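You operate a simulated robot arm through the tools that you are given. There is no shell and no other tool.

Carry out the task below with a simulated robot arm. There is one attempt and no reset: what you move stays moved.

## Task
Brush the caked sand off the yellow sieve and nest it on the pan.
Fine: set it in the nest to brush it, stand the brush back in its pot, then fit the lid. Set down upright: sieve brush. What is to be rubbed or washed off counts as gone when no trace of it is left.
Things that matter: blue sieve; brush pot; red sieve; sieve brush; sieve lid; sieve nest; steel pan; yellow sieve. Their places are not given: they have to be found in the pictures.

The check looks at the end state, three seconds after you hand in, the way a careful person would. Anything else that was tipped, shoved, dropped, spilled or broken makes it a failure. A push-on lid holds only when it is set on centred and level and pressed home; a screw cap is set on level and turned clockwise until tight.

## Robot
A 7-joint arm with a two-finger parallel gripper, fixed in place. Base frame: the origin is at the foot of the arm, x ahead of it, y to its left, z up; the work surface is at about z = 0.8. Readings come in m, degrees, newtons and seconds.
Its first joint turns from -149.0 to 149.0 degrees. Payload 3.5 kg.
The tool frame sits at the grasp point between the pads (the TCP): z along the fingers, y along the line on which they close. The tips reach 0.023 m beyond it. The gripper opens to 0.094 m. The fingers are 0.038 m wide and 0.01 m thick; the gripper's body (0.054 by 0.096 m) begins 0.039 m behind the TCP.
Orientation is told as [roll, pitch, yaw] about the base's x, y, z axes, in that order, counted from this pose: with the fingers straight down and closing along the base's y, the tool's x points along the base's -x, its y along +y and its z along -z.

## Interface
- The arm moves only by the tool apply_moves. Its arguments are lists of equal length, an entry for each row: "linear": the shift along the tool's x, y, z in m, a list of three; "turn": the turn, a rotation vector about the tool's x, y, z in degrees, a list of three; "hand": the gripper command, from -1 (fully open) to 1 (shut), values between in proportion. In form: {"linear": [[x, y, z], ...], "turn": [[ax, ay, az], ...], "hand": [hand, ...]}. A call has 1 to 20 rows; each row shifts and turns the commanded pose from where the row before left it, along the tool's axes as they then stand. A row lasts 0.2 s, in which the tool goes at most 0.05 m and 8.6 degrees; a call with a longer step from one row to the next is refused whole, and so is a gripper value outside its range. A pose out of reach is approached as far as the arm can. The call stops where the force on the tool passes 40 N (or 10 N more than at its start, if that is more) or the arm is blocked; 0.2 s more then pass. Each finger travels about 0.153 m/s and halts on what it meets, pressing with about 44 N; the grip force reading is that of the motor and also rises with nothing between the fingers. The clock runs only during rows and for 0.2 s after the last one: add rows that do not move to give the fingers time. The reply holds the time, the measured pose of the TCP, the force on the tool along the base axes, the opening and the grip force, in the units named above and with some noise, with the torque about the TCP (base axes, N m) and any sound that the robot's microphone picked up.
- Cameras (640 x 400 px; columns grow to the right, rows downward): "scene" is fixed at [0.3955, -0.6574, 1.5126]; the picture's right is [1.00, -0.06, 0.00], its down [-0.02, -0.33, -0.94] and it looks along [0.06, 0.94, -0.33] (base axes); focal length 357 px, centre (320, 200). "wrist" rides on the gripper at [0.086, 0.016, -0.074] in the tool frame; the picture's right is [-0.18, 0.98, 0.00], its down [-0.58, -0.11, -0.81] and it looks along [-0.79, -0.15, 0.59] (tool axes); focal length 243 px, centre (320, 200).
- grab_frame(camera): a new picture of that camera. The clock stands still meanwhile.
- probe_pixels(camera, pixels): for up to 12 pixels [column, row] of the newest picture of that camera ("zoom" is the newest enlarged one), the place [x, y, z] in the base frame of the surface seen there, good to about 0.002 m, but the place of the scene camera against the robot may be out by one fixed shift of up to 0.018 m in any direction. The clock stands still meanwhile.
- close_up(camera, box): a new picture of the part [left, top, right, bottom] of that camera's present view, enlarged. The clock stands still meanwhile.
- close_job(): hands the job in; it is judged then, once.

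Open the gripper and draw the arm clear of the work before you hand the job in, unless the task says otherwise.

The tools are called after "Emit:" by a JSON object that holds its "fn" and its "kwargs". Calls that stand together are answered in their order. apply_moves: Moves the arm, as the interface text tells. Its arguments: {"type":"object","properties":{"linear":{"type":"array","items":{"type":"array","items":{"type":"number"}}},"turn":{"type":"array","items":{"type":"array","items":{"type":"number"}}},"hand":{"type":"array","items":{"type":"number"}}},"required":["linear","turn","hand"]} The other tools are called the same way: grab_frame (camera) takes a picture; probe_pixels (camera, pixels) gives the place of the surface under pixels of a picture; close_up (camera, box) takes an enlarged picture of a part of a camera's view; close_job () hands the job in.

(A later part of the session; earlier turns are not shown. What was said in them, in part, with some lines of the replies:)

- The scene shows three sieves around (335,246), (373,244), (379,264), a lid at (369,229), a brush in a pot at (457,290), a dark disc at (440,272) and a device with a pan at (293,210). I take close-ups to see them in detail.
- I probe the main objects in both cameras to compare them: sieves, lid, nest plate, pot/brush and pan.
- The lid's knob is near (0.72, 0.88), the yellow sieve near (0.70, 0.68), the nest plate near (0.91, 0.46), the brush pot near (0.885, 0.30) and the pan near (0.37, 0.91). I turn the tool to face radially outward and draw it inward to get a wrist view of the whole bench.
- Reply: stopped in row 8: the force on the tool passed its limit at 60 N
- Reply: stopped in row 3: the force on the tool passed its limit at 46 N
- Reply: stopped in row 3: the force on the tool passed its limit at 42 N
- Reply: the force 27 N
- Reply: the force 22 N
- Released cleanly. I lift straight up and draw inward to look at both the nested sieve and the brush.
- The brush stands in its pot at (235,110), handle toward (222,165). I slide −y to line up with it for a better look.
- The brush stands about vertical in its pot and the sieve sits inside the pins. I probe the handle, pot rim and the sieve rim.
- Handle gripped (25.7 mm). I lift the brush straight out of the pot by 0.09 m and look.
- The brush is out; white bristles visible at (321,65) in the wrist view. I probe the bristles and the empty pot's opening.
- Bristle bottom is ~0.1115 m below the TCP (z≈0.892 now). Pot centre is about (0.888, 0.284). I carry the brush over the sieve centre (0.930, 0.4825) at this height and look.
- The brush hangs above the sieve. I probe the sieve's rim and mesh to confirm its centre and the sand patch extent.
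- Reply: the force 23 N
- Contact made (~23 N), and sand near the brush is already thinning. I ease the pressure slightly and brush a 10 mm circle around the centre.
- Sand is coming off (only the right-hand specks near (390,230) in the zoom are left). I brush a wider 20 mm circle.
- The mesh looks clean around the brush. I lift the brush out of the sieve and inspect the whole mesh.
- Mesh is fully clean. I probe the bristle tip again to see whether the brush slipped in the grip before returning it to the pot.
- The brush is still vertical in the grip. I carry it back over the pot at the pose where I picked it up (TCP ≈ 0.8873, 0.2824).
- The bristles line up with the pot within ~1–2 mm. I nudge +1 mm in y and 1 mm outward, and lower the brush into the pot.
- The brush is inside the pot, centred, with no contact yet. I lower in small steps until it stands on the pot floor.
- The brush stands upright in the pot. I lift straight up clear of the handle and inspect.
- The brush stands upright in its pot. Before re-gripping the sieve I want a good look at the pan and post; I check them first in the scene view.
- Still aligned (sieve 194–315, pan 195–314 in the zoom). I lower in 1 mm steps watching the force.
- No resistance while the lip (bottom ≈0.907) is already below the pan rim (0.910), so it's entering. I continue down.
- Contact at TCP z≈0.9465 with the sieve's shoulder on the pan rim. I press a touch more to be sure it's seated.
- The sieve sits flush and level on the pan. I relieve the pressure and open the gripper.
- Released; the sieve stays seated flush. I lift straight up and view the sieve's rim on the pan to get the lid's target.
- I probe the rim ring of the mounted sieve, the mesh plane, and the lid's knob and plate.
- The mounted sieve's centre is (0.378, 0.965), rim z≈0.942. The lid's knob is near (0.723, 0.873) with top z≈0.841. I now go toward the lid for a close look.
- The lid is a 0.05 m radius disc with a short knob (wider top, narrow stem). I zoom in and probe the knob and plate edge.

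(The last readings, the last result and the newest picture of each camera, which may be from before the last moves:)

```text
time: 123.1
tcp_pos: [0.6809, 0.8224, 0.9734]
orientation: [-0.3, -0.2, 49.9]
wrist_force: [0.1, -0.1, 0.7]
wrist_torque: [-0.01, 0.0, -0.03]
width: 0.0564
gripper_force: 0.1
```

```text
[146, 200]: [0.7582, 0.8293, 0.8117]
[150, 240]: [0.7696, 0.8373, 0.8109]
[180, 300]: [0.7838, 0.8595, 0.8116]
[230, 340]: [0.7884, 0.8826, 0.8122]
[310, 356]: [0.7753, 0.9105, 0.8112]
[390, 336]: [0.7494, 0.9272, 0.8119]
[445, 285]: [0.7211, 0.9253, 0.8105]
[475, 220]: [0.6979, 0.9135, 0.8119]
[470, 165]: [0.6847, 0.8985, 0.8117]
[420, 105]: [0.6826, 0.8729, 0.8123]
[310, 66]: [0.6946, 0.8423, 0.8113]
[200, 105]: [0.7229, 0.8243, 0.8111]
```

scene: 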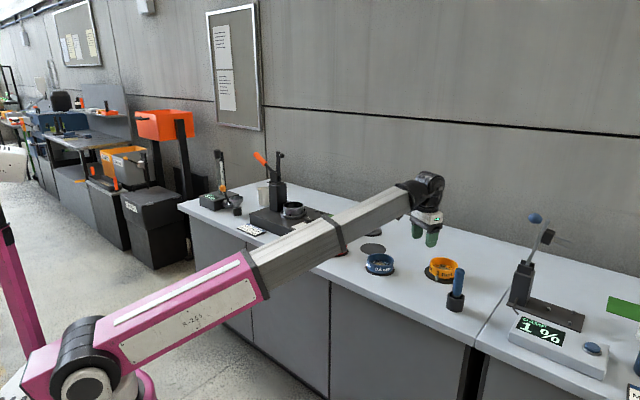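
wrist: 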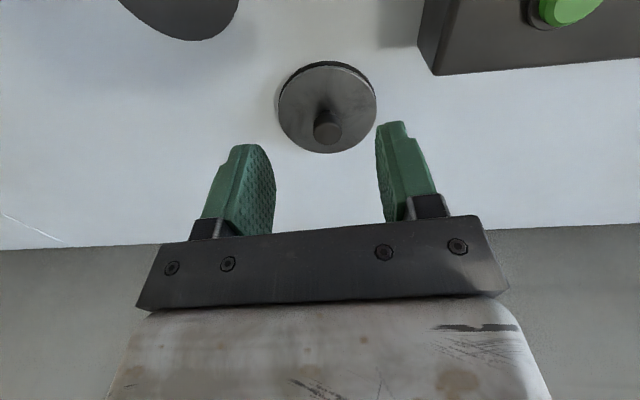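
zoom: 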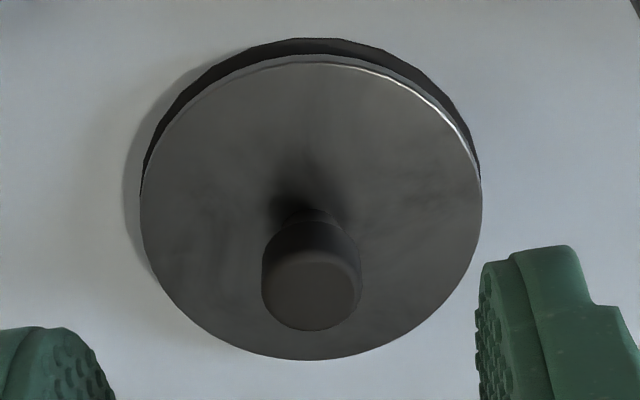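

Knob centre (0.7343, 0.8759), top z≈0.842, width ~20 mm; lid plate z≈0.8115. I move over it (r≈1.14) and check that the arm actually reaches with the tool vertical.

Emit:
{"fn": "apply_moves", "kwargs": {"linear": [[-0.005, -0.0005, 0.004], [-0.01, -0.001, 0.006], [-0.014, -0.001, 0.008], [-0.015, -0.0015, 0.008], [-0.014, -0.001, 0.006], [-0.01, -0.001, 0.004], [-0.0073, -0.0005, 0.002], [0, 0, 0]], "turn": [[0, 0, 0], [0, 0, 0], [0, 0, 0], [0, 0, 0], [0, 0, 0], [0, 0, 0], [0, 0, 0], [0, 0, 0]], "hand": [-0.2, -0.2, -0.2, -0.2, -0.2, -0.2, -0.2, -0.2]}}

Emit:
{"fn": "grab_frame", "kwargs": {"camera": "wrist"}}

```text
time: 124.9
tcp_pos: [0.7343, 0.8752, 0.9368]
orientation: [-0.3, -0.1, 49.9]
wrist_force: [0.0, 0.0, 0.4]
wrist_torque: [0.01, -0.01, 0.03]
width: 0.0565
gripper_force: 0.1
```

```text
taken
```

wrist: 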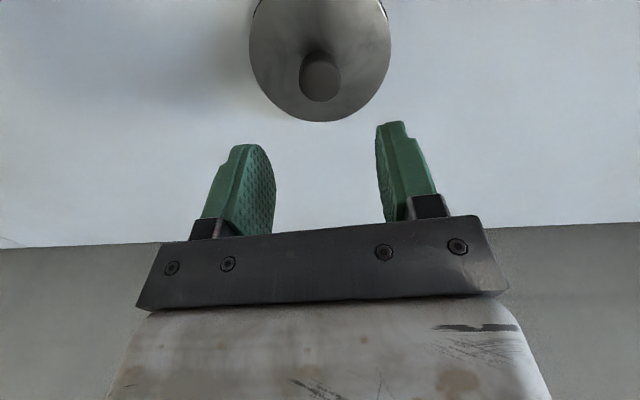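

The arm reaches (TCP 0.7343, 0.8752) and the knob is centred at column 320. I descend toward the knob.

Emit:
{"fn": "apply_moves", "kwargs": {"linear": [[0, 0, 0.006], [0, 0, 0.012], [0, 0, 0.016], [0, 0, 0.016], [0, 0, 0.014], [0, 0, 0.01], [0, 0, 0.005], [0, 0, 0]], "turn": [[0, 0, 0], [0, 0, 0], [0, 0, 0], [0, 0, 0], [0, 0, 0], [0, 0, 0], [0, 0, 0], [0, 0, 0]], "hand": [-0.2, -0.2, -0.2, -0.2, -0.2, -0.2, -0.2, -0.2]}}

Emit:
{"fn": "grab_frame", "kwargs": {"camera": "wrist"}}

Emit:
{"fn": "close_up", "kwargs": {"camera": "scene", "box": [330, 170, 410, 250]}}

```text
time: 126.7
tcp_pos: [0.7329, 0.8736, 0.8562]
orientation: [-0.3, -0.1, 50.0]
wrist_force: [-0.5, 0.9, 1.1]
wrist_torque: [0.01, -0.04, 0.03]
width: 0.0568
gripper_force: 0.0
```

```text
taken
```

wrist: 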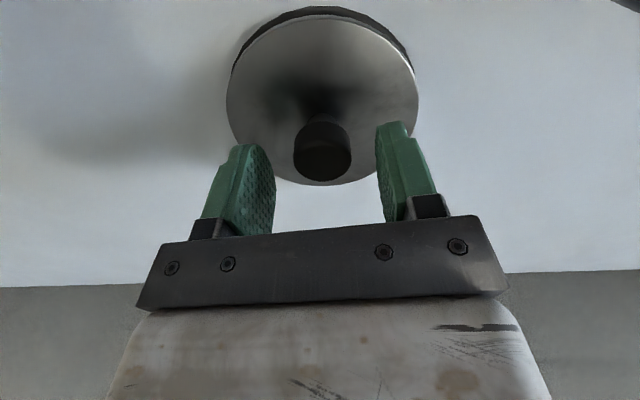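

```text
5.00 times, centred on (370, 210) of scene
```

zoom: 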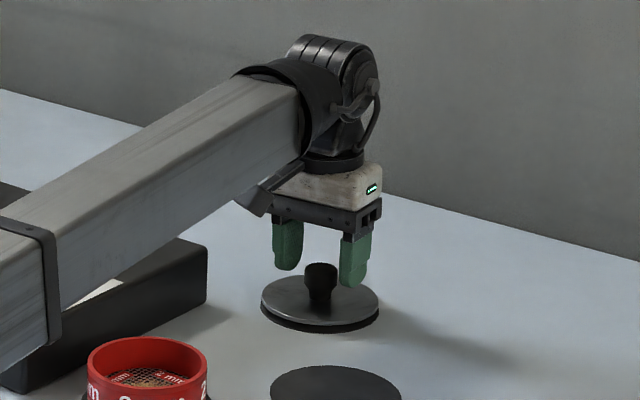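

The knob is between the fingers. I descend the last 18 mm and recheck.

Emit:
{"fn": "apply_moves", "kwargs": {"linear": [[0, 0, 0.004], [0, 0, 0.006], [0, 0, 0.005], [0, 0, 0.003], [0, 0, 0]], "turn": [[0, 0, 0], [0, 0, 0], [0, 0, 0], [0, 0, 0], [0, 0, 0]], "hand": [-0.2, -0.2, -0.2, -0.2, -0.2]}}

Emit:
{"fn": "grab_frame", "kwargs": {"camera": "wrist"}}

Emit:
{"fn": "probe_pixels", "kwargs": {"camera": "wrist", "pixels": [[322, 165], [322, 190], [290, 180], [355, 180], [322, 150], [240, 110], [400, 100], [322, 60]]}}

```text
time: 127.9
tcp_pos: [0.7334, 0.8745, 0.839]
orientation: [-0.3, -0.1, 50.0]
wrist_force: [0.3, 0.3, 0.8]
wrist_torque: [-0.02, -0.02, 0.01]
width: 0.0564
gripper_force: 0.0
```

```text
taken
```

wrist: 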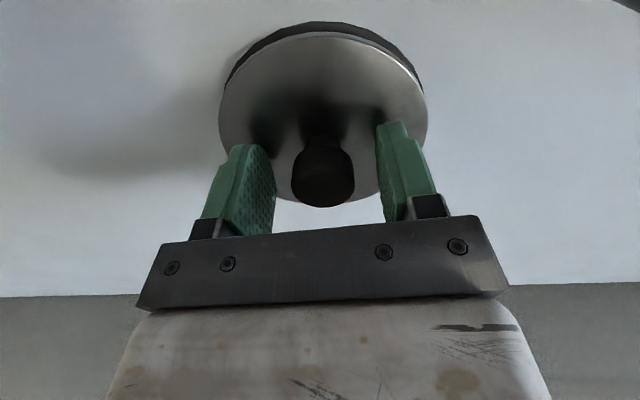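

```text
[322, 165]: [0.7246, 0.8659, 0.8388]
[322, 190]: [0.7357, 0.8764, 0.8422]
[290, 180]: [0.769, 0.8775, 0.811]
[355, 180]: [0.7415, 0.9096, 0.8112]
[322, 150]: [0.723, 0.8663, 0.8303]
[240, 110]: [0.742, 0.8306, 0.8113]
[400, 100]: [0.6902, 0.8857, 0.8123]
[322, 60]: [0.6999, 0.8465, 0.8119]
```

The knob is actually ~29 mm wide with its centre ≈(0.734, 0.877), about 2 mm outward of the TCP. I shift by that and close gradually.

Emit:
{"fn": "apply_moves", "kwargs": {"linear": [[-0.002, 0.001, 0], [0, 0, 0], [0, 0, 0], [0, 0, 0], [0, 0, 0], [0, 0, 0], [0, 0, 0], [0, 0, 0]], "turn": [[0, 0, 0], [0, 0, 0], [0, 0, 0], [0, 0, 0], [0, 0, 0], [0, 0, 0], [0, 0, 0], [0, 0, 0]], "hand": [-0.2, 0, 0.15, 0.25, 0.32, 0.4, 1, 1]}}

Emit:
{"fn": "grab_frame", "kwargs": {"camera": "wrist"}}

```text
time: 129.7
tcp_pos: [0.7347, 0.8763, 0.8383]
orientation: [-0.4, -0.1, 50.0]
wrist_force: [0.3, -0.5, 0.2]
wrist_torque: [0.02, 0.03, 0.03]
width: 0.0296
gripper_force: 44.5
```

```text
taken
```

wrist: 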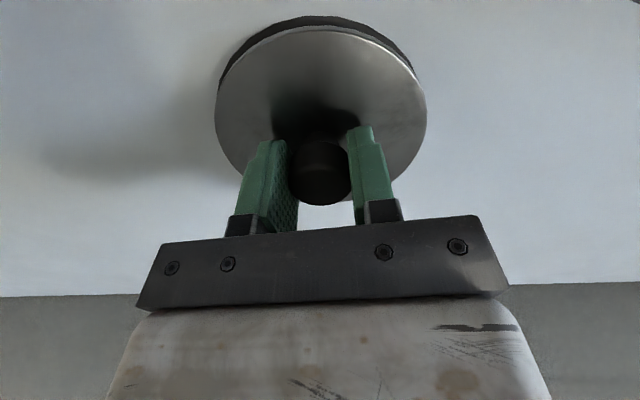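

Knob gripped at 29.6 mm. I lift the lid slowly and check its attitude.

Emit:
{"fn": "apply_moves", "kwargs": {"linear": [[0, 0, -0.002], [0, 0, -0.005], [0, 0, -0.008], [0, 0, -0.012], [0, 0, -0.014], [0, 0, -0.014], [0, 0, -0.012], [0, 0, -0.008], [0, 0, -0.004], [0, 0, 0]], "turn": [[0, 0, 0], [0, 0, 0], [0, 0, 0], [0, 0, 0], [0, 0, 0], [0, 0, 0], [0, 0, 0], [0, 0, 0], [0, 0, 0], [0, 0, 0]], "hand": [1, 1, 1, 1, 1, 1, 1, 1, 1, 1]}}

Emit:
{"fn": "grab_frame", "kwargs": {"camera": "wrist"}}

Emit:
{"fn": "close_up", "kwargs": {"camera": "scene", "box": [330, 160, 410, 250]}}

```text
time: 131.9
tcp_pos: [0.7331, 0.8763, 0.9171]
orientation: [-0.3, -0.1, 49.9]
wrist_force: [0.0, -0.6, -0.8]
wrist_torque: [0.03, 0.03, -0.05]
width: 0.0295
gripper_force: 43.9
```

```text
taken
```

wrist: 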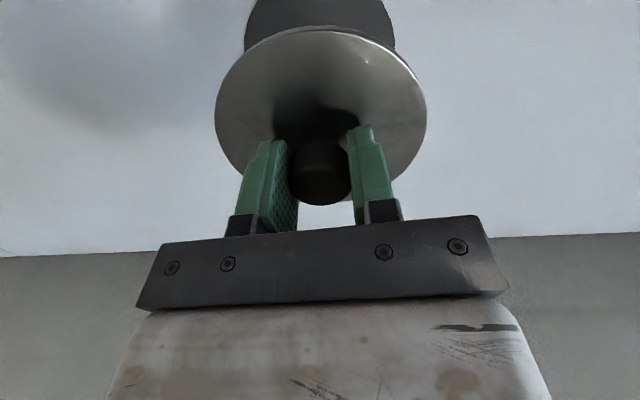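

```text
4.44 times, centred on (370, 205) of scene
```

zoom: 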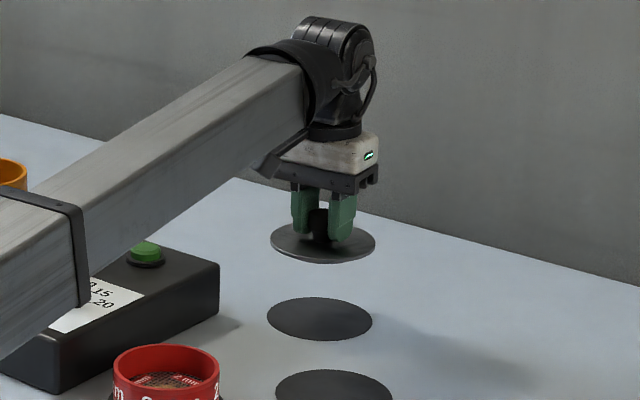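

Lid lifted and level-looking (its mat stays behind). I probe its plate edge and surface for centre offset and tilt.

Emit:
{"fn": "close_up", "kwargs": {"camera": "wrist", "box": [200, 10, 440, 210]}}

Emit:
{"fn": "probe_pixels", "kwargs": {"camera": "wrist", "pixels": [[219, 95], [220, 125], [230, 155], [240, 68], [270, 43], [320, 30], [370, 42], [405, 70], [423, 100], [423, 130], [410, 160], [390, 185]]}}

Emit:
{"fn": "probe_pixels", "kwargs": {"camera": "wrist", "pixels": [[250, 100], [250, 130], [300, 60], [340, 60], [380, 90], [400, 120], [385, 160], [320, 50], [270, 80], [395, 140]]}}

```text
2.00 times, centred on (320, 110) of wrist
```

zoom: 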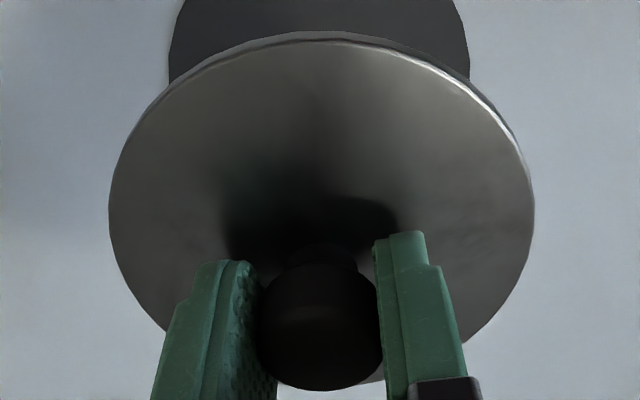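

```text
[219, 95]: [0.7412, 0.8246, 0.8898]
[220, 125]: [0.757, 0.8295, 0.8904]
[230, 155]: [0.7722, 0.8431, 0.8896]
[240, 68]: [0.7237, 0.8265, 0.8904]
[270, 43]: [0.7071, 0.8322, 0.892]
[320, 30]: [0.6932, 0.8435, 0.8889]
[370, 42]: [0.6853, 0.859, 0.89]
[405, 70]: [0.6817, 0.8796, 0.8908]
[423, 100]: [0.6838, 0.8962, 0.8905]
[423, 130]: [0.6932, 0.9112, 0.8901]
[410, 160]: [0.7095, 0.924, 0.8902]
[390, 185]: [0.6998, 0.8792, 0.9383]
```

```text
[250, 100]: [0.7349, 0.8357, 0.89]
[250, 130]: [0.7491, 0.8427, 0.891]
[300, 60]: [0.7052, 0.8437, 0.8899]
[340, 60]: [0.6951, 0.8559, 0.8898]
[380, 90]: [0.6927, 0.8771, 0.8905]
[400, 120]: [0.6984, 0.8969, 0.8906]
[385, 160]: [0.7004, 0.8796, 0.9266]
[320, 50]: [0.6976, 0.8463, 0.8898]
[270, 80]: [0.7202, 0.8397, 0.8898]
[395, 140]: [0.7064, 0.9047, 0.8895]
```

The lid hangs level (plate z≈0.890 all over) and its centre coincides with the TCP within 1 mm. I raise it to z≈1.02 and turn to yaw 105°, so the gripper's narrow side faces the post.

Emit:
{"fn": "apply_moves", "kwargs": {"linear": [[0, 0, -0.006], [0, 0, -0.012], [0, 0, -0.016], [0, 0, -0.018], [0, 0, -0.018], [0, 0, -0.016], [0, 0, -0.011], [0, 0, -0.006], [0, 0, 0], [0, 0, 0], [0, 0, 0], [0, 0, 0], [0, 0, 0], [0, 0, 0], [0, 0, 0], [0, 0, 0]], "turn": [[0, 0, 0], [0, 0, 0], [0, 0, 0], [0, 0, 0], [0, 0, 0], [0, 0, 0], [0, 0, 0], [0, 0, 0], [0, 0, -5], [0, 0, -8], [0, 0, -8.5], [0, 0, -8.5], [0, 0, -8.5], [0, 0, -8.5], [0, 0, -8], [0, 0, 0]], "hand": [1, 1, 1, 1, 1, 1, 1, 1, 1, 1, 1, 1, 1, 1, 1, 1]}}

Emit:
{"fn": "grab_frame", "kwargs": {"camera": "scene"}}

```text
time: 135.3
tcp_pos: [0.7342, 0.8764, 1.021]
orientation: [-0.2, 0.0, 105.1]
wrist_force: [-0.8, 0.0, -0.4]
wrist_torque: [-0.02, 0.01, 0.0]
width: 0.0292
gripper_force: 44.4
```

```text
taken
```

scene: 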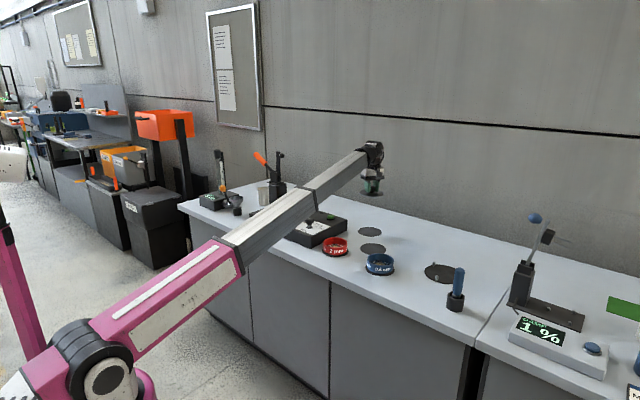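

Turned cleanly. I carry the lid to a hover point about 5 cm short of the sieve, on the side away from the post.

Emit:
{"fn": "apply_moves", "kwargs": {"linear": [[-0.0037, 0.0083, 0], [-0.0074, 0.0166, 0], [-0.011, 0.0249, 0], [-0.0147, 0.0332, 0], [-0.0147, 0.0332, 0], [-0.0147, 0.0332, 0], [-0.0147, 0.0332, 0], [-0.0147, 0.0332, 0], [-0.0147, 0.0332, 0], [-0.011, 0.0249, 0], [-0.0074, 0.0166, 0], [-0.0037, 0.0083, 0], [0, 0, 0]], "turn": [[0, 0, 0], [0, 0, 0], [0, 0, 0], [0, 0, 0], [0, 0, 0], [0, 0, 0], [0, 0, 0], [0, 0, 0], [0, 0, 0], [0, 0, 0], [0, 0, 0], [0, 0, 0], [0, 0, 0]], "hand": [1, 1, 1, 1, 1, 1, 1, 1, 1, 1, 1, 1, 1]}}

Emit:
{"fn": "grab_frame", "kwargs": {"camera": "wrist"}}

Emit:
{"fn": "close_up", "kwargs": {"camera": "scene", "box": [250, 120, 370, 240]}}

```text
time: 138.1
tcp_pos: [0.4117, 0.9256, 1.0194]
orientation: [-0.1, 0.0, 104.9]
wrist_force: [0.4, 0.0, -1.6]
wrist_torque: [-0.02, -0.03, -0.02]
width: 0.0295
gripper_force: 43.6
```

```text
taken
```

wrist: 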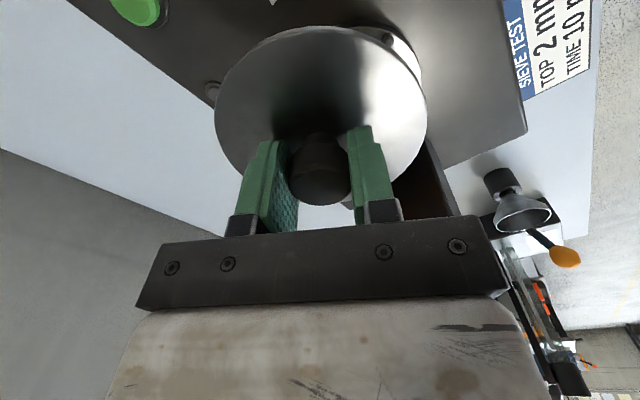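

```text
3.33 times, centred on (310, 180) of scene
```

zoom: 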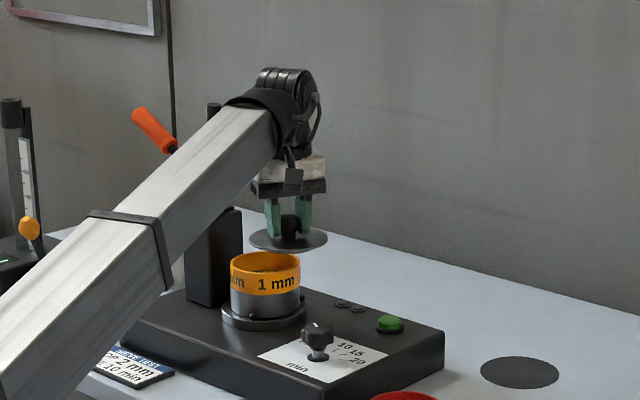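

Before moving in, I probe the dark bar at the lower right (around (535,330)) and the post at (430,190) to verify clearance.

Emit:
{"fn": "probe_pixels", "kwargs": {"camera": "wrist", "pixels": [[512, 280], [525, 310], [540, 345], [565, 385], [430, 190], [440, 210], [410, 205], [445, 180], [395, 50], [350, 205]]}}

Emit:
{"fn": "close_up", "kwargs": {"camera": "wrist", "box": [380, 130, 640, 400]}}

```text
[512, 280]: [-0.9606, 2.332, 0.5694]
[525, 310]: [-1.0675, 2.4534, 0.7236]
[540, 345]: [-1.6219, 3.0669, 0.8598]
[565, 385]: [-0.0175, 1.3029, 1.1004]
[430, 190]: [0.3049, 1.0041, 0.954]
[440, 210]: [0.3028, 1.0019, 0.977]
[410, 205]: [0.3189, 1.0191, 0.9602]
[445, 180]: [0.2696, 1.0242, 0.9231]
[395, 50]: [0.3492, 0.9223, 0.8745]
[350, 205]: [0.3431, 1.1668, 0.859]
```

```text
1.48 times, centred on (510, 265) of wrist
```

zoom: 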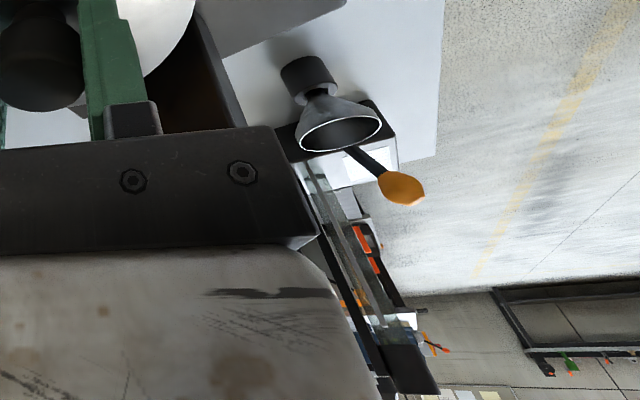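

Those bars are far background; the post face is 0.08 m from the sieve centre, leaving ~3 cm for the gripper and lid. I move in over the sieve and lower to just above the rim.

Emit:
{"fn": "apply_moves", "kwargs": {"linear": [[-0.005, 0.0024, 0], [-0.009, 0.0044, 0], [-0.011, 0.0054, 0], [-0.01, 0.0049, 0], [-0.007, 0.0034, 0], [-0.004, 0.0019, 0], [0, 0, 0], [0, 0, 0.005], [0, 0, 0.009], [0, 0, 0.009], [0, 0, 0.004], [0, 0, 0]], "turn": [[0, 0, 0], [0, 0, 0], [0, 0, 0], [0, 0, 0], [0, 0, 0], [0, 0, 0], [0, 0, 0], [0, 0, 0], [0, 0, 0], [0, 0, 0], [0, 0, 0], [0, 0, 0]], "hand": [1, 1, 1, 1, 1, 1, 1, 1, 1, 1, 1, 1]}}

Emit:
{"fn": "close_up", "kwargs": {"camera": "scene", "box": [265, 160, 345, 230]}}

Emit:
{"fn": "grab_frame", "kwargs": {"camera": "wrist"}}

```text
time: 140.7
tcp_pos: [0.3767, 0.9662, 0.9923]
orientation: [-0.2, 0.2, 105.0]
wrist_force: [-0.3, 0.3, -0.5]
wrist_torque: [0.01, 0.03, 0.02]
width: 0.0294
gripper_force: 44.2
```

```text
5.71 times, centred on (305, 195) of scene
```

zoom: 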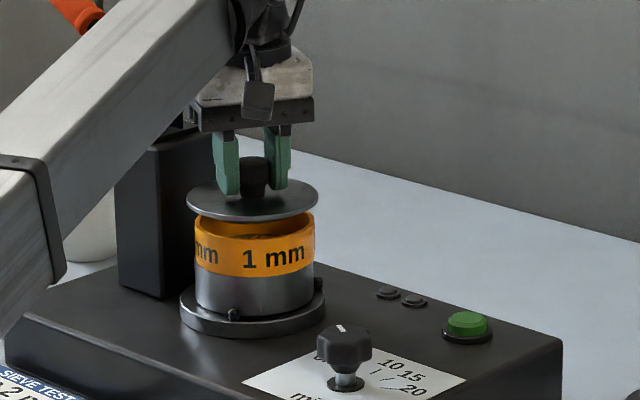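

```text
taken
```

wrist: 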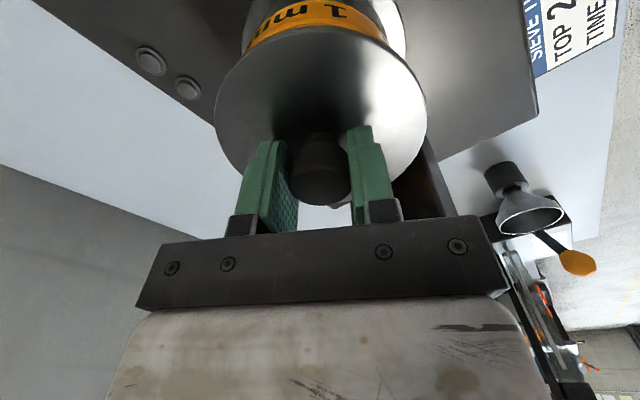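

The lid is just above the sieve. I take a bigger zoom to compare centres precisely.

Emit:
{"fn": "close_up", "kwargs": {"camera": "scene", "box": [270, 180, 320, 220]}}

```text
10.00 times, centred on (295, 200) of scene
```

zoom: 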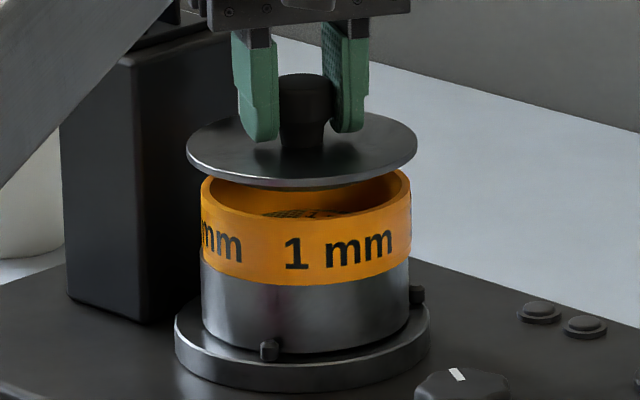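

The lid centre sits ~1 mm left of the sieve's in this view. I probe front edges of lid and sieve to compare depth as well.

Emit:
{"fn": "probe_pixels", "kwargs": {"camera": "zoom", "pixels": [[302, 184], [280, 183], [325, 183], [240, 172], [365, 172], [300, 140], [306, 275], [306, 250], [280, 260], [330, 260], [240, 255], [375, 255]]}}

Emit:
{"fn": "probe_pixels", "kwargs": {"camera": "zoom", "pixels": [[192, 150], [412, 150], [205, 165], [400, 165], [205, 220], [408, 220], [215, 128], [395, 128], [302, 165], [250, 160], [350, 160]]}}

```text
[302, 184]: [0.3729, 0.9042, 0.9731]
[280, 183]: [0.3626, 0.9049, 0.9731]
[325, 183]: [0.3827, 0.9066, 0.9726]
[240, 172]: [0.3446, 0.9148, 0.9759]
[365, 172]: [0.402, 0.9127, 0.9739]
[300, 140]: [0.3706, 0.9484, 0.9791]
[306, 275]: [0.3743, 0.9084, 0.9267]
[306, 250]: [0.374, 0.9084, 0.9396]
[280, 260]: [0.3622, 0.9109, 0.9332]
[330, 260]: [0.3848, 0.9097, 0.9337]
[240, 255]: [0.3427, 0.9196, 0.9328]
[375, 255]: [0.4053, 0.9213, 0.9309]
```

```text
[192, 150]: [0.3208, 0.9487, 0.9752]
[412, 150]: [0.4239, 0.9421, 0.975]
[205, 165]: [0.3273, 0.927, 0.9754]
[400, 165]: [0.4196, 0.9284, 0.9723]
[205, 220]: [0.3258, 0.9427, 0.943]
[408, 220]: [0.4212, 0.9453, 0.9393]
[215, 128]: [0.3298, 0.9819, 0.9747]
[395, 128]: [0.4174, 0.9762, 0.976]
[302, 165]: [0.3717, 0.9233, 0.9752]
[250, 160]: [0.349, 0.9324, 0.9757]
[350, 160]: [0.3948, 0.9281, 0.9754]
```

The lid is about 1 mm off in −x, depth matches. I apply the correction and lower in small steps to the rim.

Emit:
{"fn": "apply_moves", "kwargs": {"linear": [[0.0003, -0.001, 0], [0, 0, 0.003], [0, 0, 0.004], [0, 0, 0.002], [0, 0, 0]], "turn": [[0, 0, 0], [0, 0, 0], [0, 0, 0], [0, 0, 0], [0, 0, 0]], "hand": [1, 1, 1, 1, 1]}}

Emit:
{"fn": "close_up", "kwargs": {"camera": "scene", "box": [270, 180, 320, 220]}}

```text
time: 141.9
tcp_pos: [0.3783, 0.965, 0.983]
orientation: [-0.3, 0.1, 105.0]
wrist_force: [-0.7, 0.6, -1.2]
wrist_torque: [0.0, -0.01, 0.06]
width: 0.0292
gripper_force: 44.1
```

```text
10.00 times, centred on (295, 200) of scene
```

zoom: 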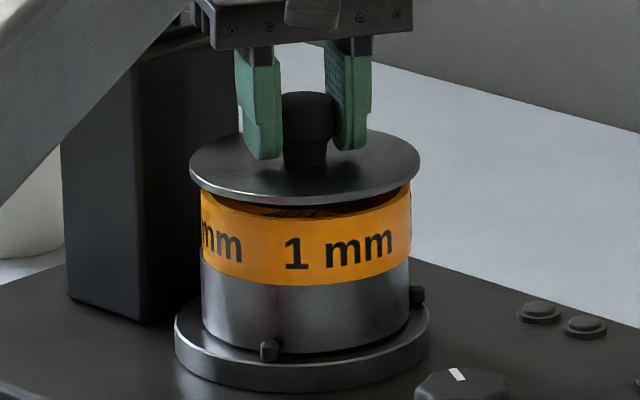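

Now centred (lid 189–420, sieve 200–411.5 with lean). I continue down in 1 mm steps.

Emit:
{"fn": "apply_moves", "kwargs": {"linear": [[0, 0, 0.0015], [0, 0, 0.0015], [0, 0, 0.001], [0, 0, 0]], "turn": [[0, 0, 0], [0, 0, 0], [0, 0, 0], [0, 0, 0]], "hand": [1, 1, 1, 1]}}

Emit:
{"fn": "apply_moves", "kwargs": {"linear": [[0, 0, 0.001], [0, 0, 0.001], [0, 0, 0]], "turn": [[0, 0, 0], [0, 0, 0], [0, 0, 0]], "hand": [1, 1, 1]}}

Emit:
{"fn": "close_up", "kwargs": {"camera": "scene", "box": [270, 180, 320, 220]}}

```text
time: 142.9
tcp_pos: [0.3796, 0.9652, 0.9787]
orientation: [-0.2, 0.0, 105.1]
wrist_force: [-0.3, -0.6, -1.6]
wrist_torque: [-0.01, 0.01, -0.02]
width: 0.0292
gripper_force: 43.5
```

```text
time: 143.7
tcp_pos: [0.3781, 0.9657, 0.9771]
orientation: [-0.2, 0.0, 105.0]
wrist_force: [0.0, 0.0, -1.1]
wrist_torque: [-0.03, -0.01, -0.03]
width: 0.0294
gripper_force: 44.1
```

```text
10.00 times, centred on (295, 200) of scene
```

zoom: 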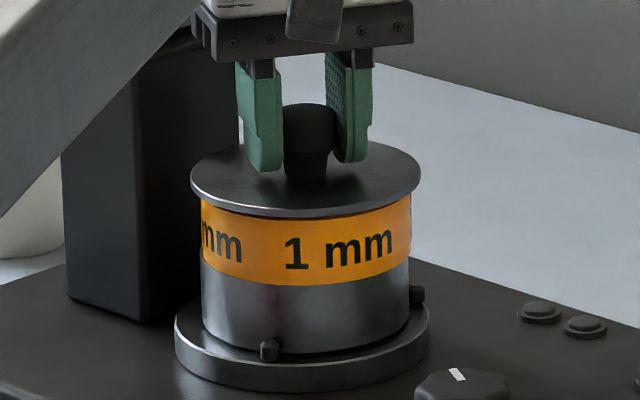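

No resistance; the plug is entering the rim. Two more millimetres.

Emit:
{"fn": "apply_moves", "kwargs": {"linear": [[0, 0, 0.001], [0, 0, 0.001], [0, 0, 0]], "turn": [[0, 0, 0], [0, 0, 0], [0, 0, 0]], "hand": [1, 1, 1]}}

Emit:
{"fn": "apply_moves", "kwargs": {"linear": [[0, 0, 0.001], [0, 0, 0.0008], [0, 0, 0]], "turn": [[0, 0, 0], [0, 0, 0], [0, 0, 0]], "hand": [1, 1, 1]}}

Emit:
{"fn": "close_up", "kwargs": {"camera": "scene", "box": [270, 180, 320, 220]}}

```text
time: 144.5
tcp_pos: [0.3783, 0.9657, 0.9757]
orientation: [-0.2, 0.1, 105.0]
wrist_force: [-0.2, 0.4, -1.4]
wrist_torque: [0.02, 0.0, -0.03]
width: 0.0291
gripper_force: 43.9
```

```text
time: 145.3
tcp_pos: [0.379, 0.9667, 0.9741]
orientation: [-0.1, 0.1, 105.0]
wrist_force: [0.8, -0.3, 1.1]
wrist_torque: [0.06, 0.03, 0.07]
width: 0.0295
gripper_force: 44.5
```

```text
10.00 times, centred on (295, 200) of scene
```

zoom: 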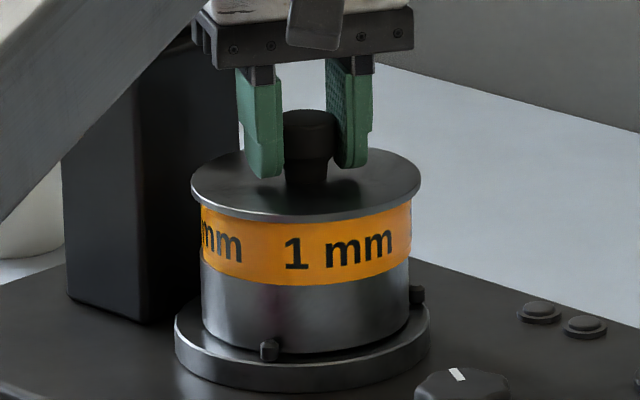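

Touching now (force turning positive). I press on in half-millimetre steps to push it home.

Emit:
{"fn": "apply_moves", "kwargs": {"linear": [[0, 0, 0.0006], [0, 0, 0.0005], [0, 0, 0]], "turn": [[0, 0, 0], [0, 0, 0], [0, 0, 0]], "hand": [1, 1, 1]}}

Emit:
{"fn": "close_up", "kwargs": {"camera": "scene", "box": [270, 180, 320, 220]}}

```text
time: 146.1
tcp_pos: [0.3788, 0.9649, 0.9731]
orientation: [-0.3, 0.2, 105.1]
wrist_force: [0.8, 3.8, 15.4]
wrist_torque: [0.34, 0.2, 0.12]
width: 0.0293
gripper_force: 44.3
```

```text
10.00 times, centred on (295, 200) of scene
```

zoom: 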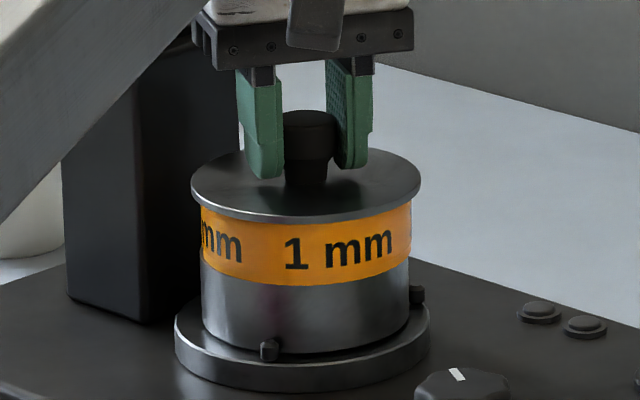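

15 N and flush. I press to around 30 N to make sure it is home.

Emit:
{"fn": "apply_moves", "kwargs": {"linear": [[0, 0, 0.0005], [0, 0, 0.0004], [0, 0, 0]], "turn": [[0, 0, 0], [0, 0, 0], [0, 0, 0]], "hand": [1, 1, 1]}}

Emit:
{"fn": "close_up", "kwargs": {"camera": "scene", "box": [270, 180, 320, 220]}}

```text
time: 146.9
tcp_pos: [0.3779, 0.966, 0.9734]
orientation: [-0.3, 0.1, 105.1]
wrist_force: [2.3, 11.0, 34.0]
wrist_torque: [0.18, 0.0, 0.09]
width: 0.0293
gripper_force: 44.0
```

```text
10.00 times, centred on (295, 200) of scene
```

zoom: 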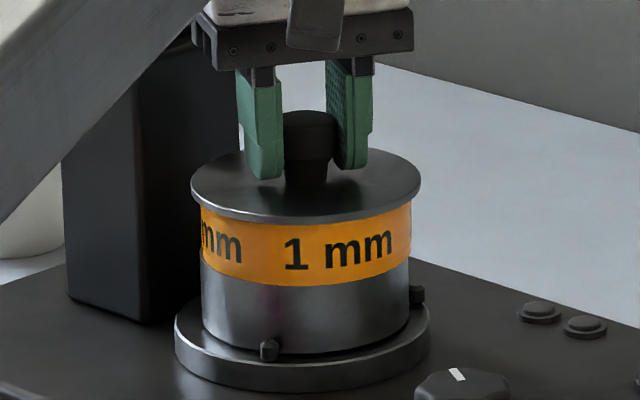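

The force rises without motion, so it is bottomed. I zoom in on the seam between lid and sieve to check for a gap.

Emit:
{"fn": "close_up", "kwargs": {"camera": "scene", "box": [285, 195, 311, 212]}}

Emit:
{"fn": "grab_frame", "kwargs": {"camera": "wrist"}}

```text
16.00 times, centred on (298, 204) of scene
```

zoom: 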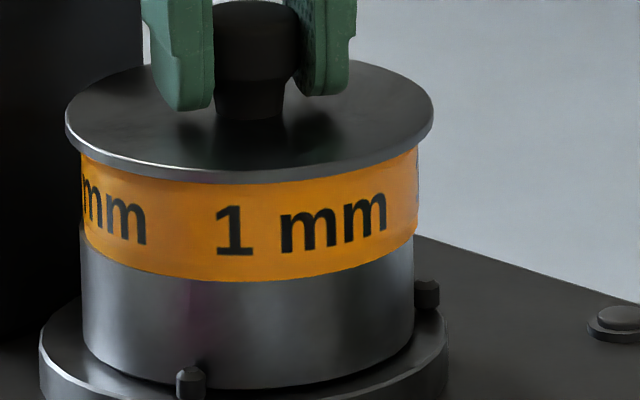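

```text
taken
```

wrist: 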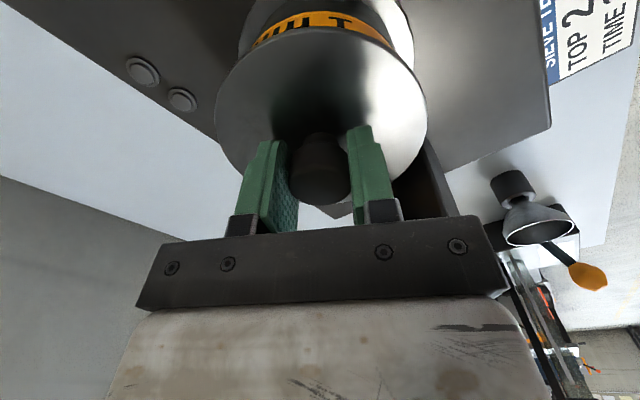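

The lid is flush all round with no gap. I relieve the pressure and open the fingers gently.

Emit:
{"fn": "apply_moves", "kwargs": {"linear": [[0, 0, -0.0008], [0, 0, -0.0006], [0, 0, 0], [0, 0, 0], [0, 0, 0], [0, 0, 0], [0, 0, 0], [0, 0, 0]], "turn": [[0, 0, 0], [0, 0, 0], [0, 0, 0], [0, 0, 0], [0, 0, 0], [0, 0, 0], [0, 0, 0], [0, 0, 0]], "hand": [1, 1, 0.36, 0.3, 0.2, 0.05, 0, 0]}}

Emit:
{"fn": "close_up", "kwargs": {"camera": "scene", "box": [270, 180, 320, 220]}}

```text
time: 148.7
tcp_pos: [0.3781, 0.967, 0.9728]
orientation: [-0.2, 0.1, 105.0]
wrist_force: [0.0, -0.5, -0.5]
wrist_torque: [0.0, 0.02, 0.04]
width: 0.0472
gripper_force: 0.1
```

```text
10.00 times, centred on (295, 200) of scene
```

zoom: 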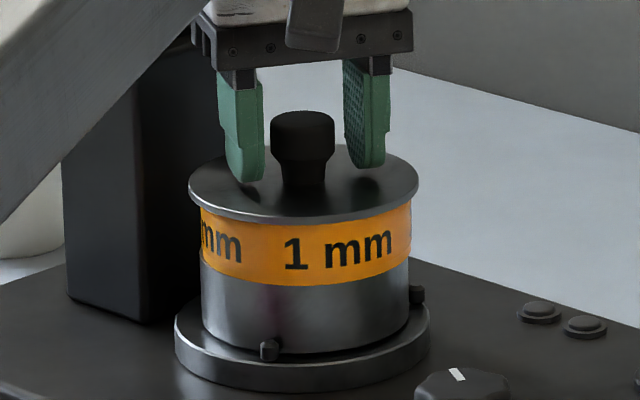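

On release the lid seems to have shifted slightly (edges now 188–418) — perhaps it rose with the hand when I eased off. I zoom in on the seam.

Emit:
{"fn": "close_up", "kwargs": {"camera": "scene", "box": [285, 195, 311, 212]}}

Emit:
{"fn": "grab_frame", "kwargs": {"camera": "wrist"}}

```text
16.00 times, centred on (298, 204) of scene
```

zoom: 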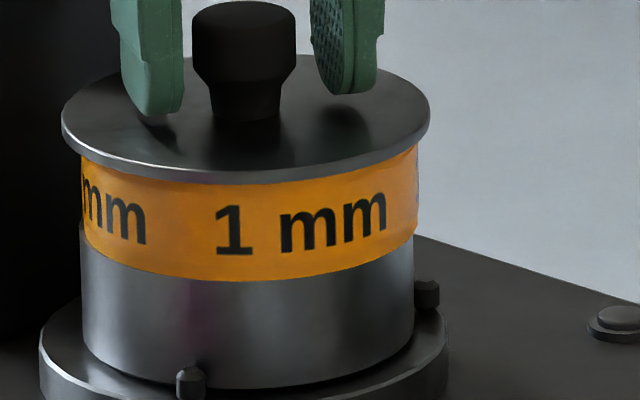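

```text
taken
```

wrist: 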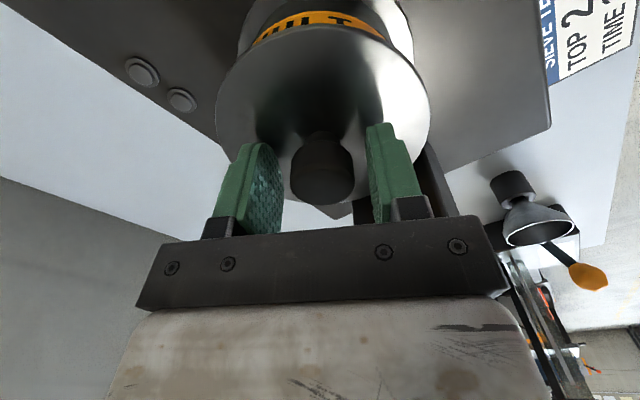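

Only a sub-millimetre lateral settle; the lid remains flush. To be certain it is home, I rise, close the fingers, and press on top of the knob. First I lift clear.

Emit:
{"fn": "apply_moves", "kwargs": {"linear": [[0, 0, -0.003], [0, 0, -0.007], [0, 0, -0.012], [0, 0, -0.014], [0, 0, -0.012], [0, 0, -0.008], [0, 0, -0.004], [0, 0, 0], [0, 0, 0], [0, 0, 0], [0, 0, 0]], "turn": [[0, 0, 0], [0, 0, 0], [0, 0, 0], [0, 0, 0], [0, 0, 0], [0, 0, 0], [0, 0, 0], [0, 0, 0], [0, 0, 0], [0, 0, 0], [0, 0, 0]], "hand": [0, 0, 0, 0, 0, 0, 0, 0.4, 0.8, 1, 1]}}

Emit:
{"fn": "grab_frame", "kwargs": {"camera": "wrist"}}

Emit:
{"fn": "close_up", "kwargs": {"camera": "scene", "box": [270, 180, 320, 220]}}

```text
time: 151.1
tcp_pos: [0.3769, 0.9657, 1.0323]
orientation: [-0.2, 0.1, 104.9]
wrist_force: [0.4, 0.1, -0.8]
wrist_torque: [0.03, -0.01, 0.01]
width: 0.0
gripper_force: 42.4
```

```text
taken
```

wrist: 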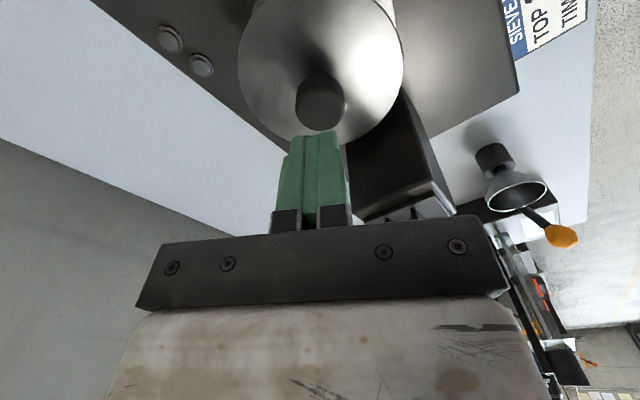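

```text
10.00 times, centred on (295, 200) of scene
```

zoom: 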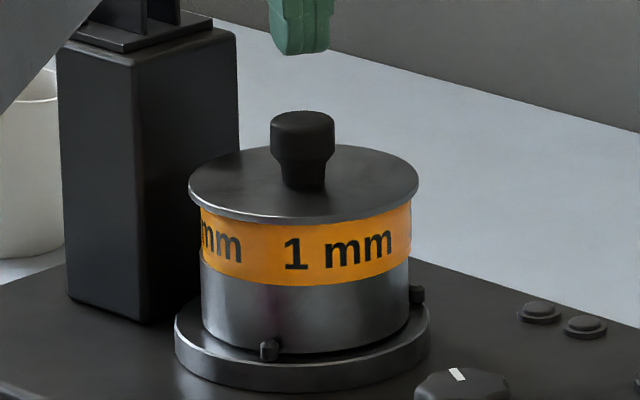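

The lid rests on the sieve. I probe its plate for level and centre, and the knob top.

Emit:
{"fn": "probe_pixels", "kwargs": {"camera": "wrist", "pixels": [[244, 40], [245, 75], [260, 110], [300, 30], [380, 40], [398, 60], [390, 95], [365, 125], [340, 20], [270, 60], [370, 90], [285, 120]]}}

Emit:
{"fn": "probe_pixels", "kwargs": {"camera": "wrist", "pixels": [[320, 110], [305, 108], [337, 108], [320, 120], [320, 100], [320, 90], [320, 80], [300, 95], [341, 95]]}}

```text
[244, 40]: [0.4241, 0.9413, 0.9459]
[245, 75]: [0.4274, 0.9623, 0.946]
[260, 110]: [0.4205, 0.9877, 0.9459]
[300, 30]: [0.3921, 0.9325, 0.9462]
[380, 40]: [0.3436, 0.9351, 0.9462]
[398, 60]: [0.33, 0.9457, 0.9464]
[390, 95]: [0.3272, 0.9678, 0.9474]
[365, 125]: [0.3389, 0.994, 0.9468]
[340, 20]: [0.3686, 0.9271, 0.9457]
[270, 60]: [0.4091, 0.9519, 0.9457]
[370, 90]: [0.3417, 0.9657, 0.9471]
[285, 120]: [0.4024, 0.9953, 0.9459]
```

```text
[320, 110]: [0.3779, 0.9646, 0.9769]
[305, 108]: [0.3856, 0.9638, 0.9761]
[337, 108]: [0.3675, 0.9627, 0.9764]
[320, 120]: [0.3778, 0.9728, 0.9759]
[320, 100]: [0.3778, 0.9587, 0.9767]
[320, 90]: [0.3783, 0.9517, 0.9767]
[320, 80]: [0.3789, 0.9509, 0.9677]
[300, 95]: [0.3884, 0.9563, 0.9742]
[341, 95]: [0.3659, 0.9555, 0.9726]
```

Plate reads level (0.946–0.947) and centred with the sieve (knob ≈(0.3777, 0.9645)). I press down on the knob top with the closed fingertips.

Emit:
{"fn": "apply_moves", "kwargs": {"linear": [[0, 0, 0.005], [0, 0, 0.009], [0, 0, 0.009], [0, 0, 0.005], [0, 0, 0.002], [0, 0, 0.001], [0, 0, 0.001], [0, 0, 0]], "turn": [[0, 0, 0], [0, 0, 0], [0, 0, 0], [0, 0, 0], [0, 0, 0], [0, 0, 0], [0, 0, 0], [0, 0, 0]], "hand": [1, 1, 1, 1, 1, 1, 1, 1]}}

```text
time: 152.9
tcp_pos: [0.3782, 0.9662, 1.0022]
orientation: [-0.2, 0.1, 105.0]
wrist_force: [1.0, 0.6, 0.6]
wrist_torque: [-0.02, 0.02, 0.02]
width: 0.0
gripper_force: 42.4
```

Emit:
{"fn": "apply_moves", "kwargs": {"linear": [[0, 0, 0.001], [0, 0, 0.001], [0, 0, 0.0007], [0, 0, 0]], "turn": [[0, 0, 0], [0, 0, 0], [0, 0, 0], [0, 0, 0]], "hand": [1, 1, 1, 1]}}

```text
time: 153.9
tcp_pos: [0.3776, 0.9646, 1.0006]
orientation: [-0.4, 0.1, 104.9]
wrist_force: [-0.2, 0.6, 20.5]
wrist_torque: [0.01, 0.02, -0.02]
width: 0.0
gripper_force: 42.2
```

Pressing at 20 N, contact at the expected height. A little more, to about 35 N.

Emit:
{"fn": "apply_moves", "kwargs": {"linear": [[0, 0, 0.0004], [0, 0, 0.0003], [0, 0, 0]], "turn": [[0, 0, 0], [0, 0, 0], [0, 0, 0]], "hand": [1, 1, 1]}}

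Emit:
{"fn": "close_up", "kwargs": {"camera": "scene", "box": [285, 195, 311, 212]}}

```text
time: 154.7
tcp_pos: [0.3787, 0.9653, 0.9997]
orientation: [-0.3, 0.0, 105.0]
wrist_force: [0.4, 5.8, 40.0]
wrist_torque: [0.17, 0.05, 0.0]
width: 0.0
gripper_force: 42.1
```

```text
16.00 times, centred on (298, 204) of scene
```

zoom: 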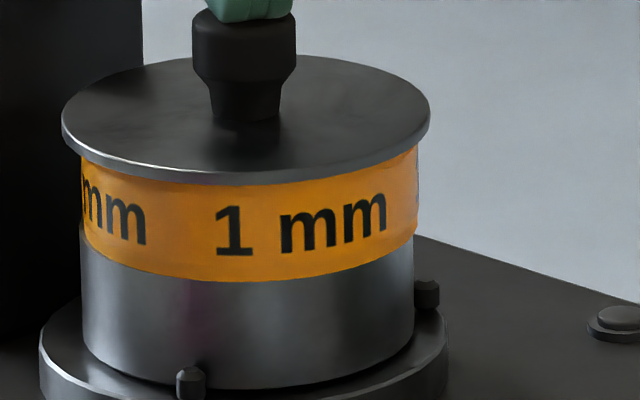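

Pressed with 40 N; the lid is seated flush. I lift off, move away from the post and open the gripper.

Emit:
{"fn": "apply_moves", "kwargs": {"linear": [[0, 0, -0.002], [0, 0, -0.006], [0, 0, -0.012], [0, 0, -0.014], [0, 0, -0.012], [0, 0, -0.004], [0.004, -0.002, 0], [0.01, -0.005, 0], [0.016, -0.008, 0], [0.02, -0.01, 0], [0.02, -0.01, 0], [0.016, -0.008, 0], [0.01, -0.005, 0], [0.004, -0.002, 0], [0, 0, 0]], "turn": [[0, 0, 0], [0, 0, 0], [0, 0, 0], [0, 0, 0], [0, 0, 0], [0, 0, 0], [0, 0, 0], [0, 0, 0], [0, 0, 0], [0, 0, 0], [0, 0, 0], [0, 0, 0], [0, 0, 0], [0, 0, 0], [0, 0, 0]], "hand": [1, 1, 1, 1, 1, 1, 1, 1, 1, 1, 0.5, 0, -0.5, -1, -1]}}

Emit:
{"fn": "grab_frame", "kwargs": {"camera": "wrist"}}

Emit:
{"fn": "grab_frame", "kwargs": {"camera": "scene"}}

```text
time: 157.9
tcp_pos: [0.4517, 0.8817, 1.0483]
orientation: [-0.1, 0.1, 105.0]
wrist_force: [-0.4, -0.9, 1.0]
wrist_torque: [0.02, 0.0, -0.03]
width: 0.0944
gripper_force: 0.1
```

```text
taken
```

wrist: 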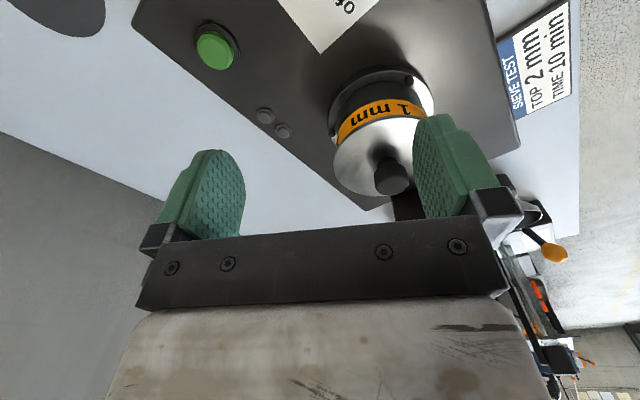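

```text
taken
```

scene: 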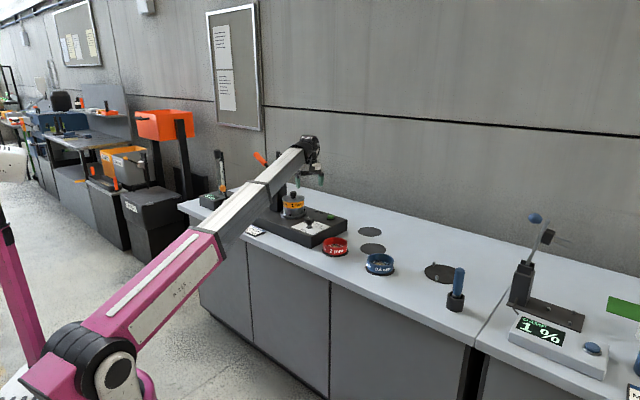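

Everything looks in order: lid on sieve on pan, brush in pot. I draw the arm well clear toward the middle front of the bench.

Emit:
{"fn": "apply_moves", "kwargs": {"linear": [[0.008, -0.001, 0.001], [0.016, -0.002, 0.002], [0.024, -0.003, 0.003], [0.03, -0.003, 0.004], [0.03, -0.003, 0.004], [0.03, -0.003, 0.004], [0.03, -0.003, 0.004], [0.03, -0.003, 0.004], [0.03, -0.003, 0.004], [0.03, -0.003, 0.004], [0.024, -0.003, 0.003], [0.016, -0.002, 0.002], [0.008, -0.001, 0.001], [0, 0, 0]], "turn": [[0, 0, 0], [0, 0, 0], [0, 0, 0], [0, 0, 0], [0, 0, 0], [0, 0, 0], [0, 0, 0], [0, 0, 0], [0, 0, 0], [0, 0, 0], [0, 0, 0], [0, 0, 0], [0, 0, 0], [0, 0, 0]], "hand": [-1, -1, -1, -1, -1, -1, -1, -1, -1, -1, -1, -1, -1, -1]}}

Emit:
{"fn": "grab_frame", "kwargs": {"camera": "scene"}}

Emit:
{"fn": "close_up", "kwargs": {"camera": "scene", "box": [250, 140, 350, 250]}}

Emit:
{"fn": "close_up", "kwargs": {"camera": "scene", "box": [320, 210, 500, 320]}}

```text
time: 160.9
tcp_pos: [0.5635, 0.5961, 1.01]
orientation: [-0.2, 0.1, 105.0]
wrist_force: [0.2, 0.5, -0.5]
wrist_torque: [-0.02, -0.01, 0.01]
width: 0.0941
gripper_force: 0.0
```

```text
taken
```

scene: 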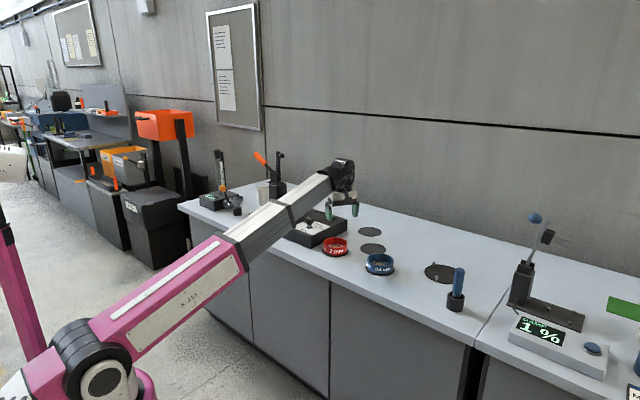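

```text
3.64 times, centred on (300, 195) of scene
```

zoom: 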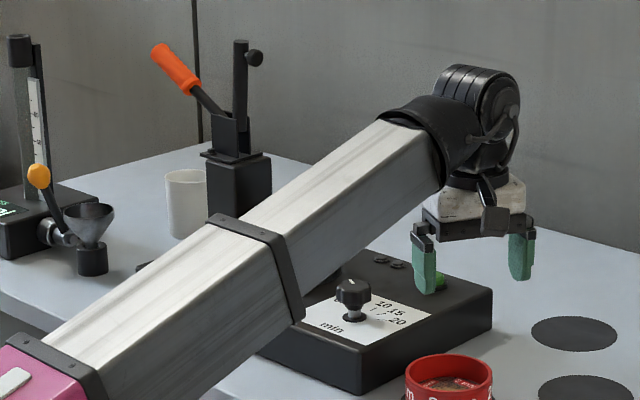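

```text
3.56 times, centred on (410, 265) of scene
```

zoom: 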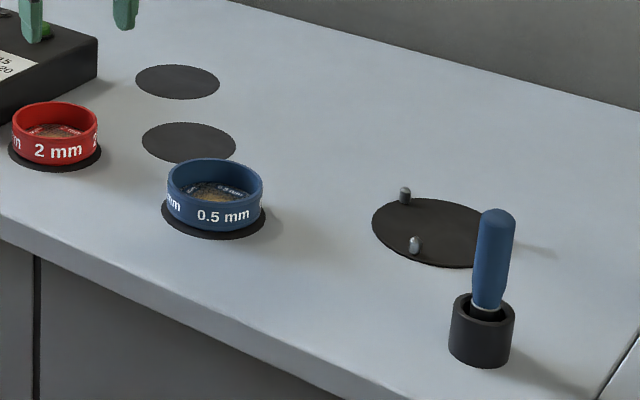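

The brush stands upright, red and blue sieves untouched. The boom still hides the stack in this view, so I swing a bit further away to take one last look at it.

Emit:
{"fn": "apply_moves", "kwargs": {"linear": [[0.006, 0, 0], [0.014, -0.001, 0], [0.022, -0.001, 0], [0.026, -0.001, 0], [0.026, -0.001, 0], [0.026, -0.001, 0], [0.026, -0.001, 0], [0.026, 0, 0], [0.018, 0, 0], [0.01, 0, 0], [0.005, 0, 0], [0, 0, 0]], "turn": [[0, 0, 0], [0, 0, 0], [0, 0, 0], [0, 0, 0], [0, 0, 0], [0, 0, 0], [0, 0, 0], [0, 0, 0], [0, 0, 0], [0, 0, 0], [0, 0, 0], [0, 0, 0]], "hand": [-1, -1, -1, -1, -1, -1, -1, -1, -1, -1, -1, -1]}}

Emit:
{"fn": "close_up", "kwargs": {"camera": "scene", "box": [240, 140, 360, 250]}}

Emit:
{"fn": "close_up", "kwargs": {"camera": "scene", "box": [270, 180, 320, 220]}}

```text
time: 163.5
tcp_pos: [0.6236, 0.3978, 1.0098]
orientation: [-0.2, 0.2, 105.0]
wrist_force: [0.3, 0.6, 0.0]
wrist_torque: [-0.01, -0.04, 0.03]
width: 0.094
gripper_force: 0.0
```

```text
3.64 times, centred on (300, 195) of scene
```

zoom: 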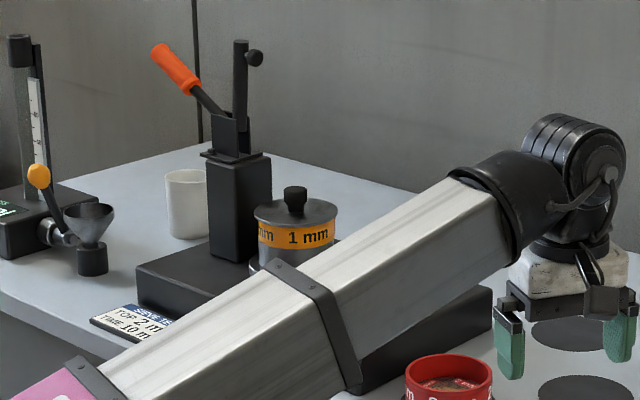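

```text
10.00 times, centred on (295, 200) of scene
```

zoom: 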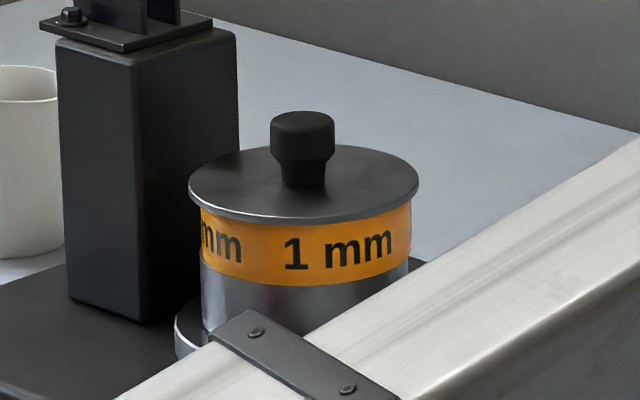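

The lid sits flush and level on the yellow sieve, which is seated on the pan. The brush stands upright in its pot, nothing else was moved, and the gripper is open and clear. I hand the job in.

Emit:
{"fn": "close_job", "kwargs": {}}

```text
The job is handed in.
```

I finished the job and handed it in. I have not seen the judge's verdict, only that the hand-in was accepted.

- **Sieve brushed:** I set the yellow sieve in the nest and brushed it until no sand was visible on the mesh in the close-ups.
- **Brush:** It stands upright in its pot.
- **Sieve on the pan:** The sieve's lip went into the pan without resistance. The last close-ups show it flush and level.
- **Lid:** It sits flush and level on the sieve, and I pressed it down on the knob with about 40 N. It settled sideways by up to about 1 mm when I let go of the knob. It stayed level and flush.

The red and blue sieves, the clamp and everything else were left where they were. The gripper is open and drawn clear of the work.
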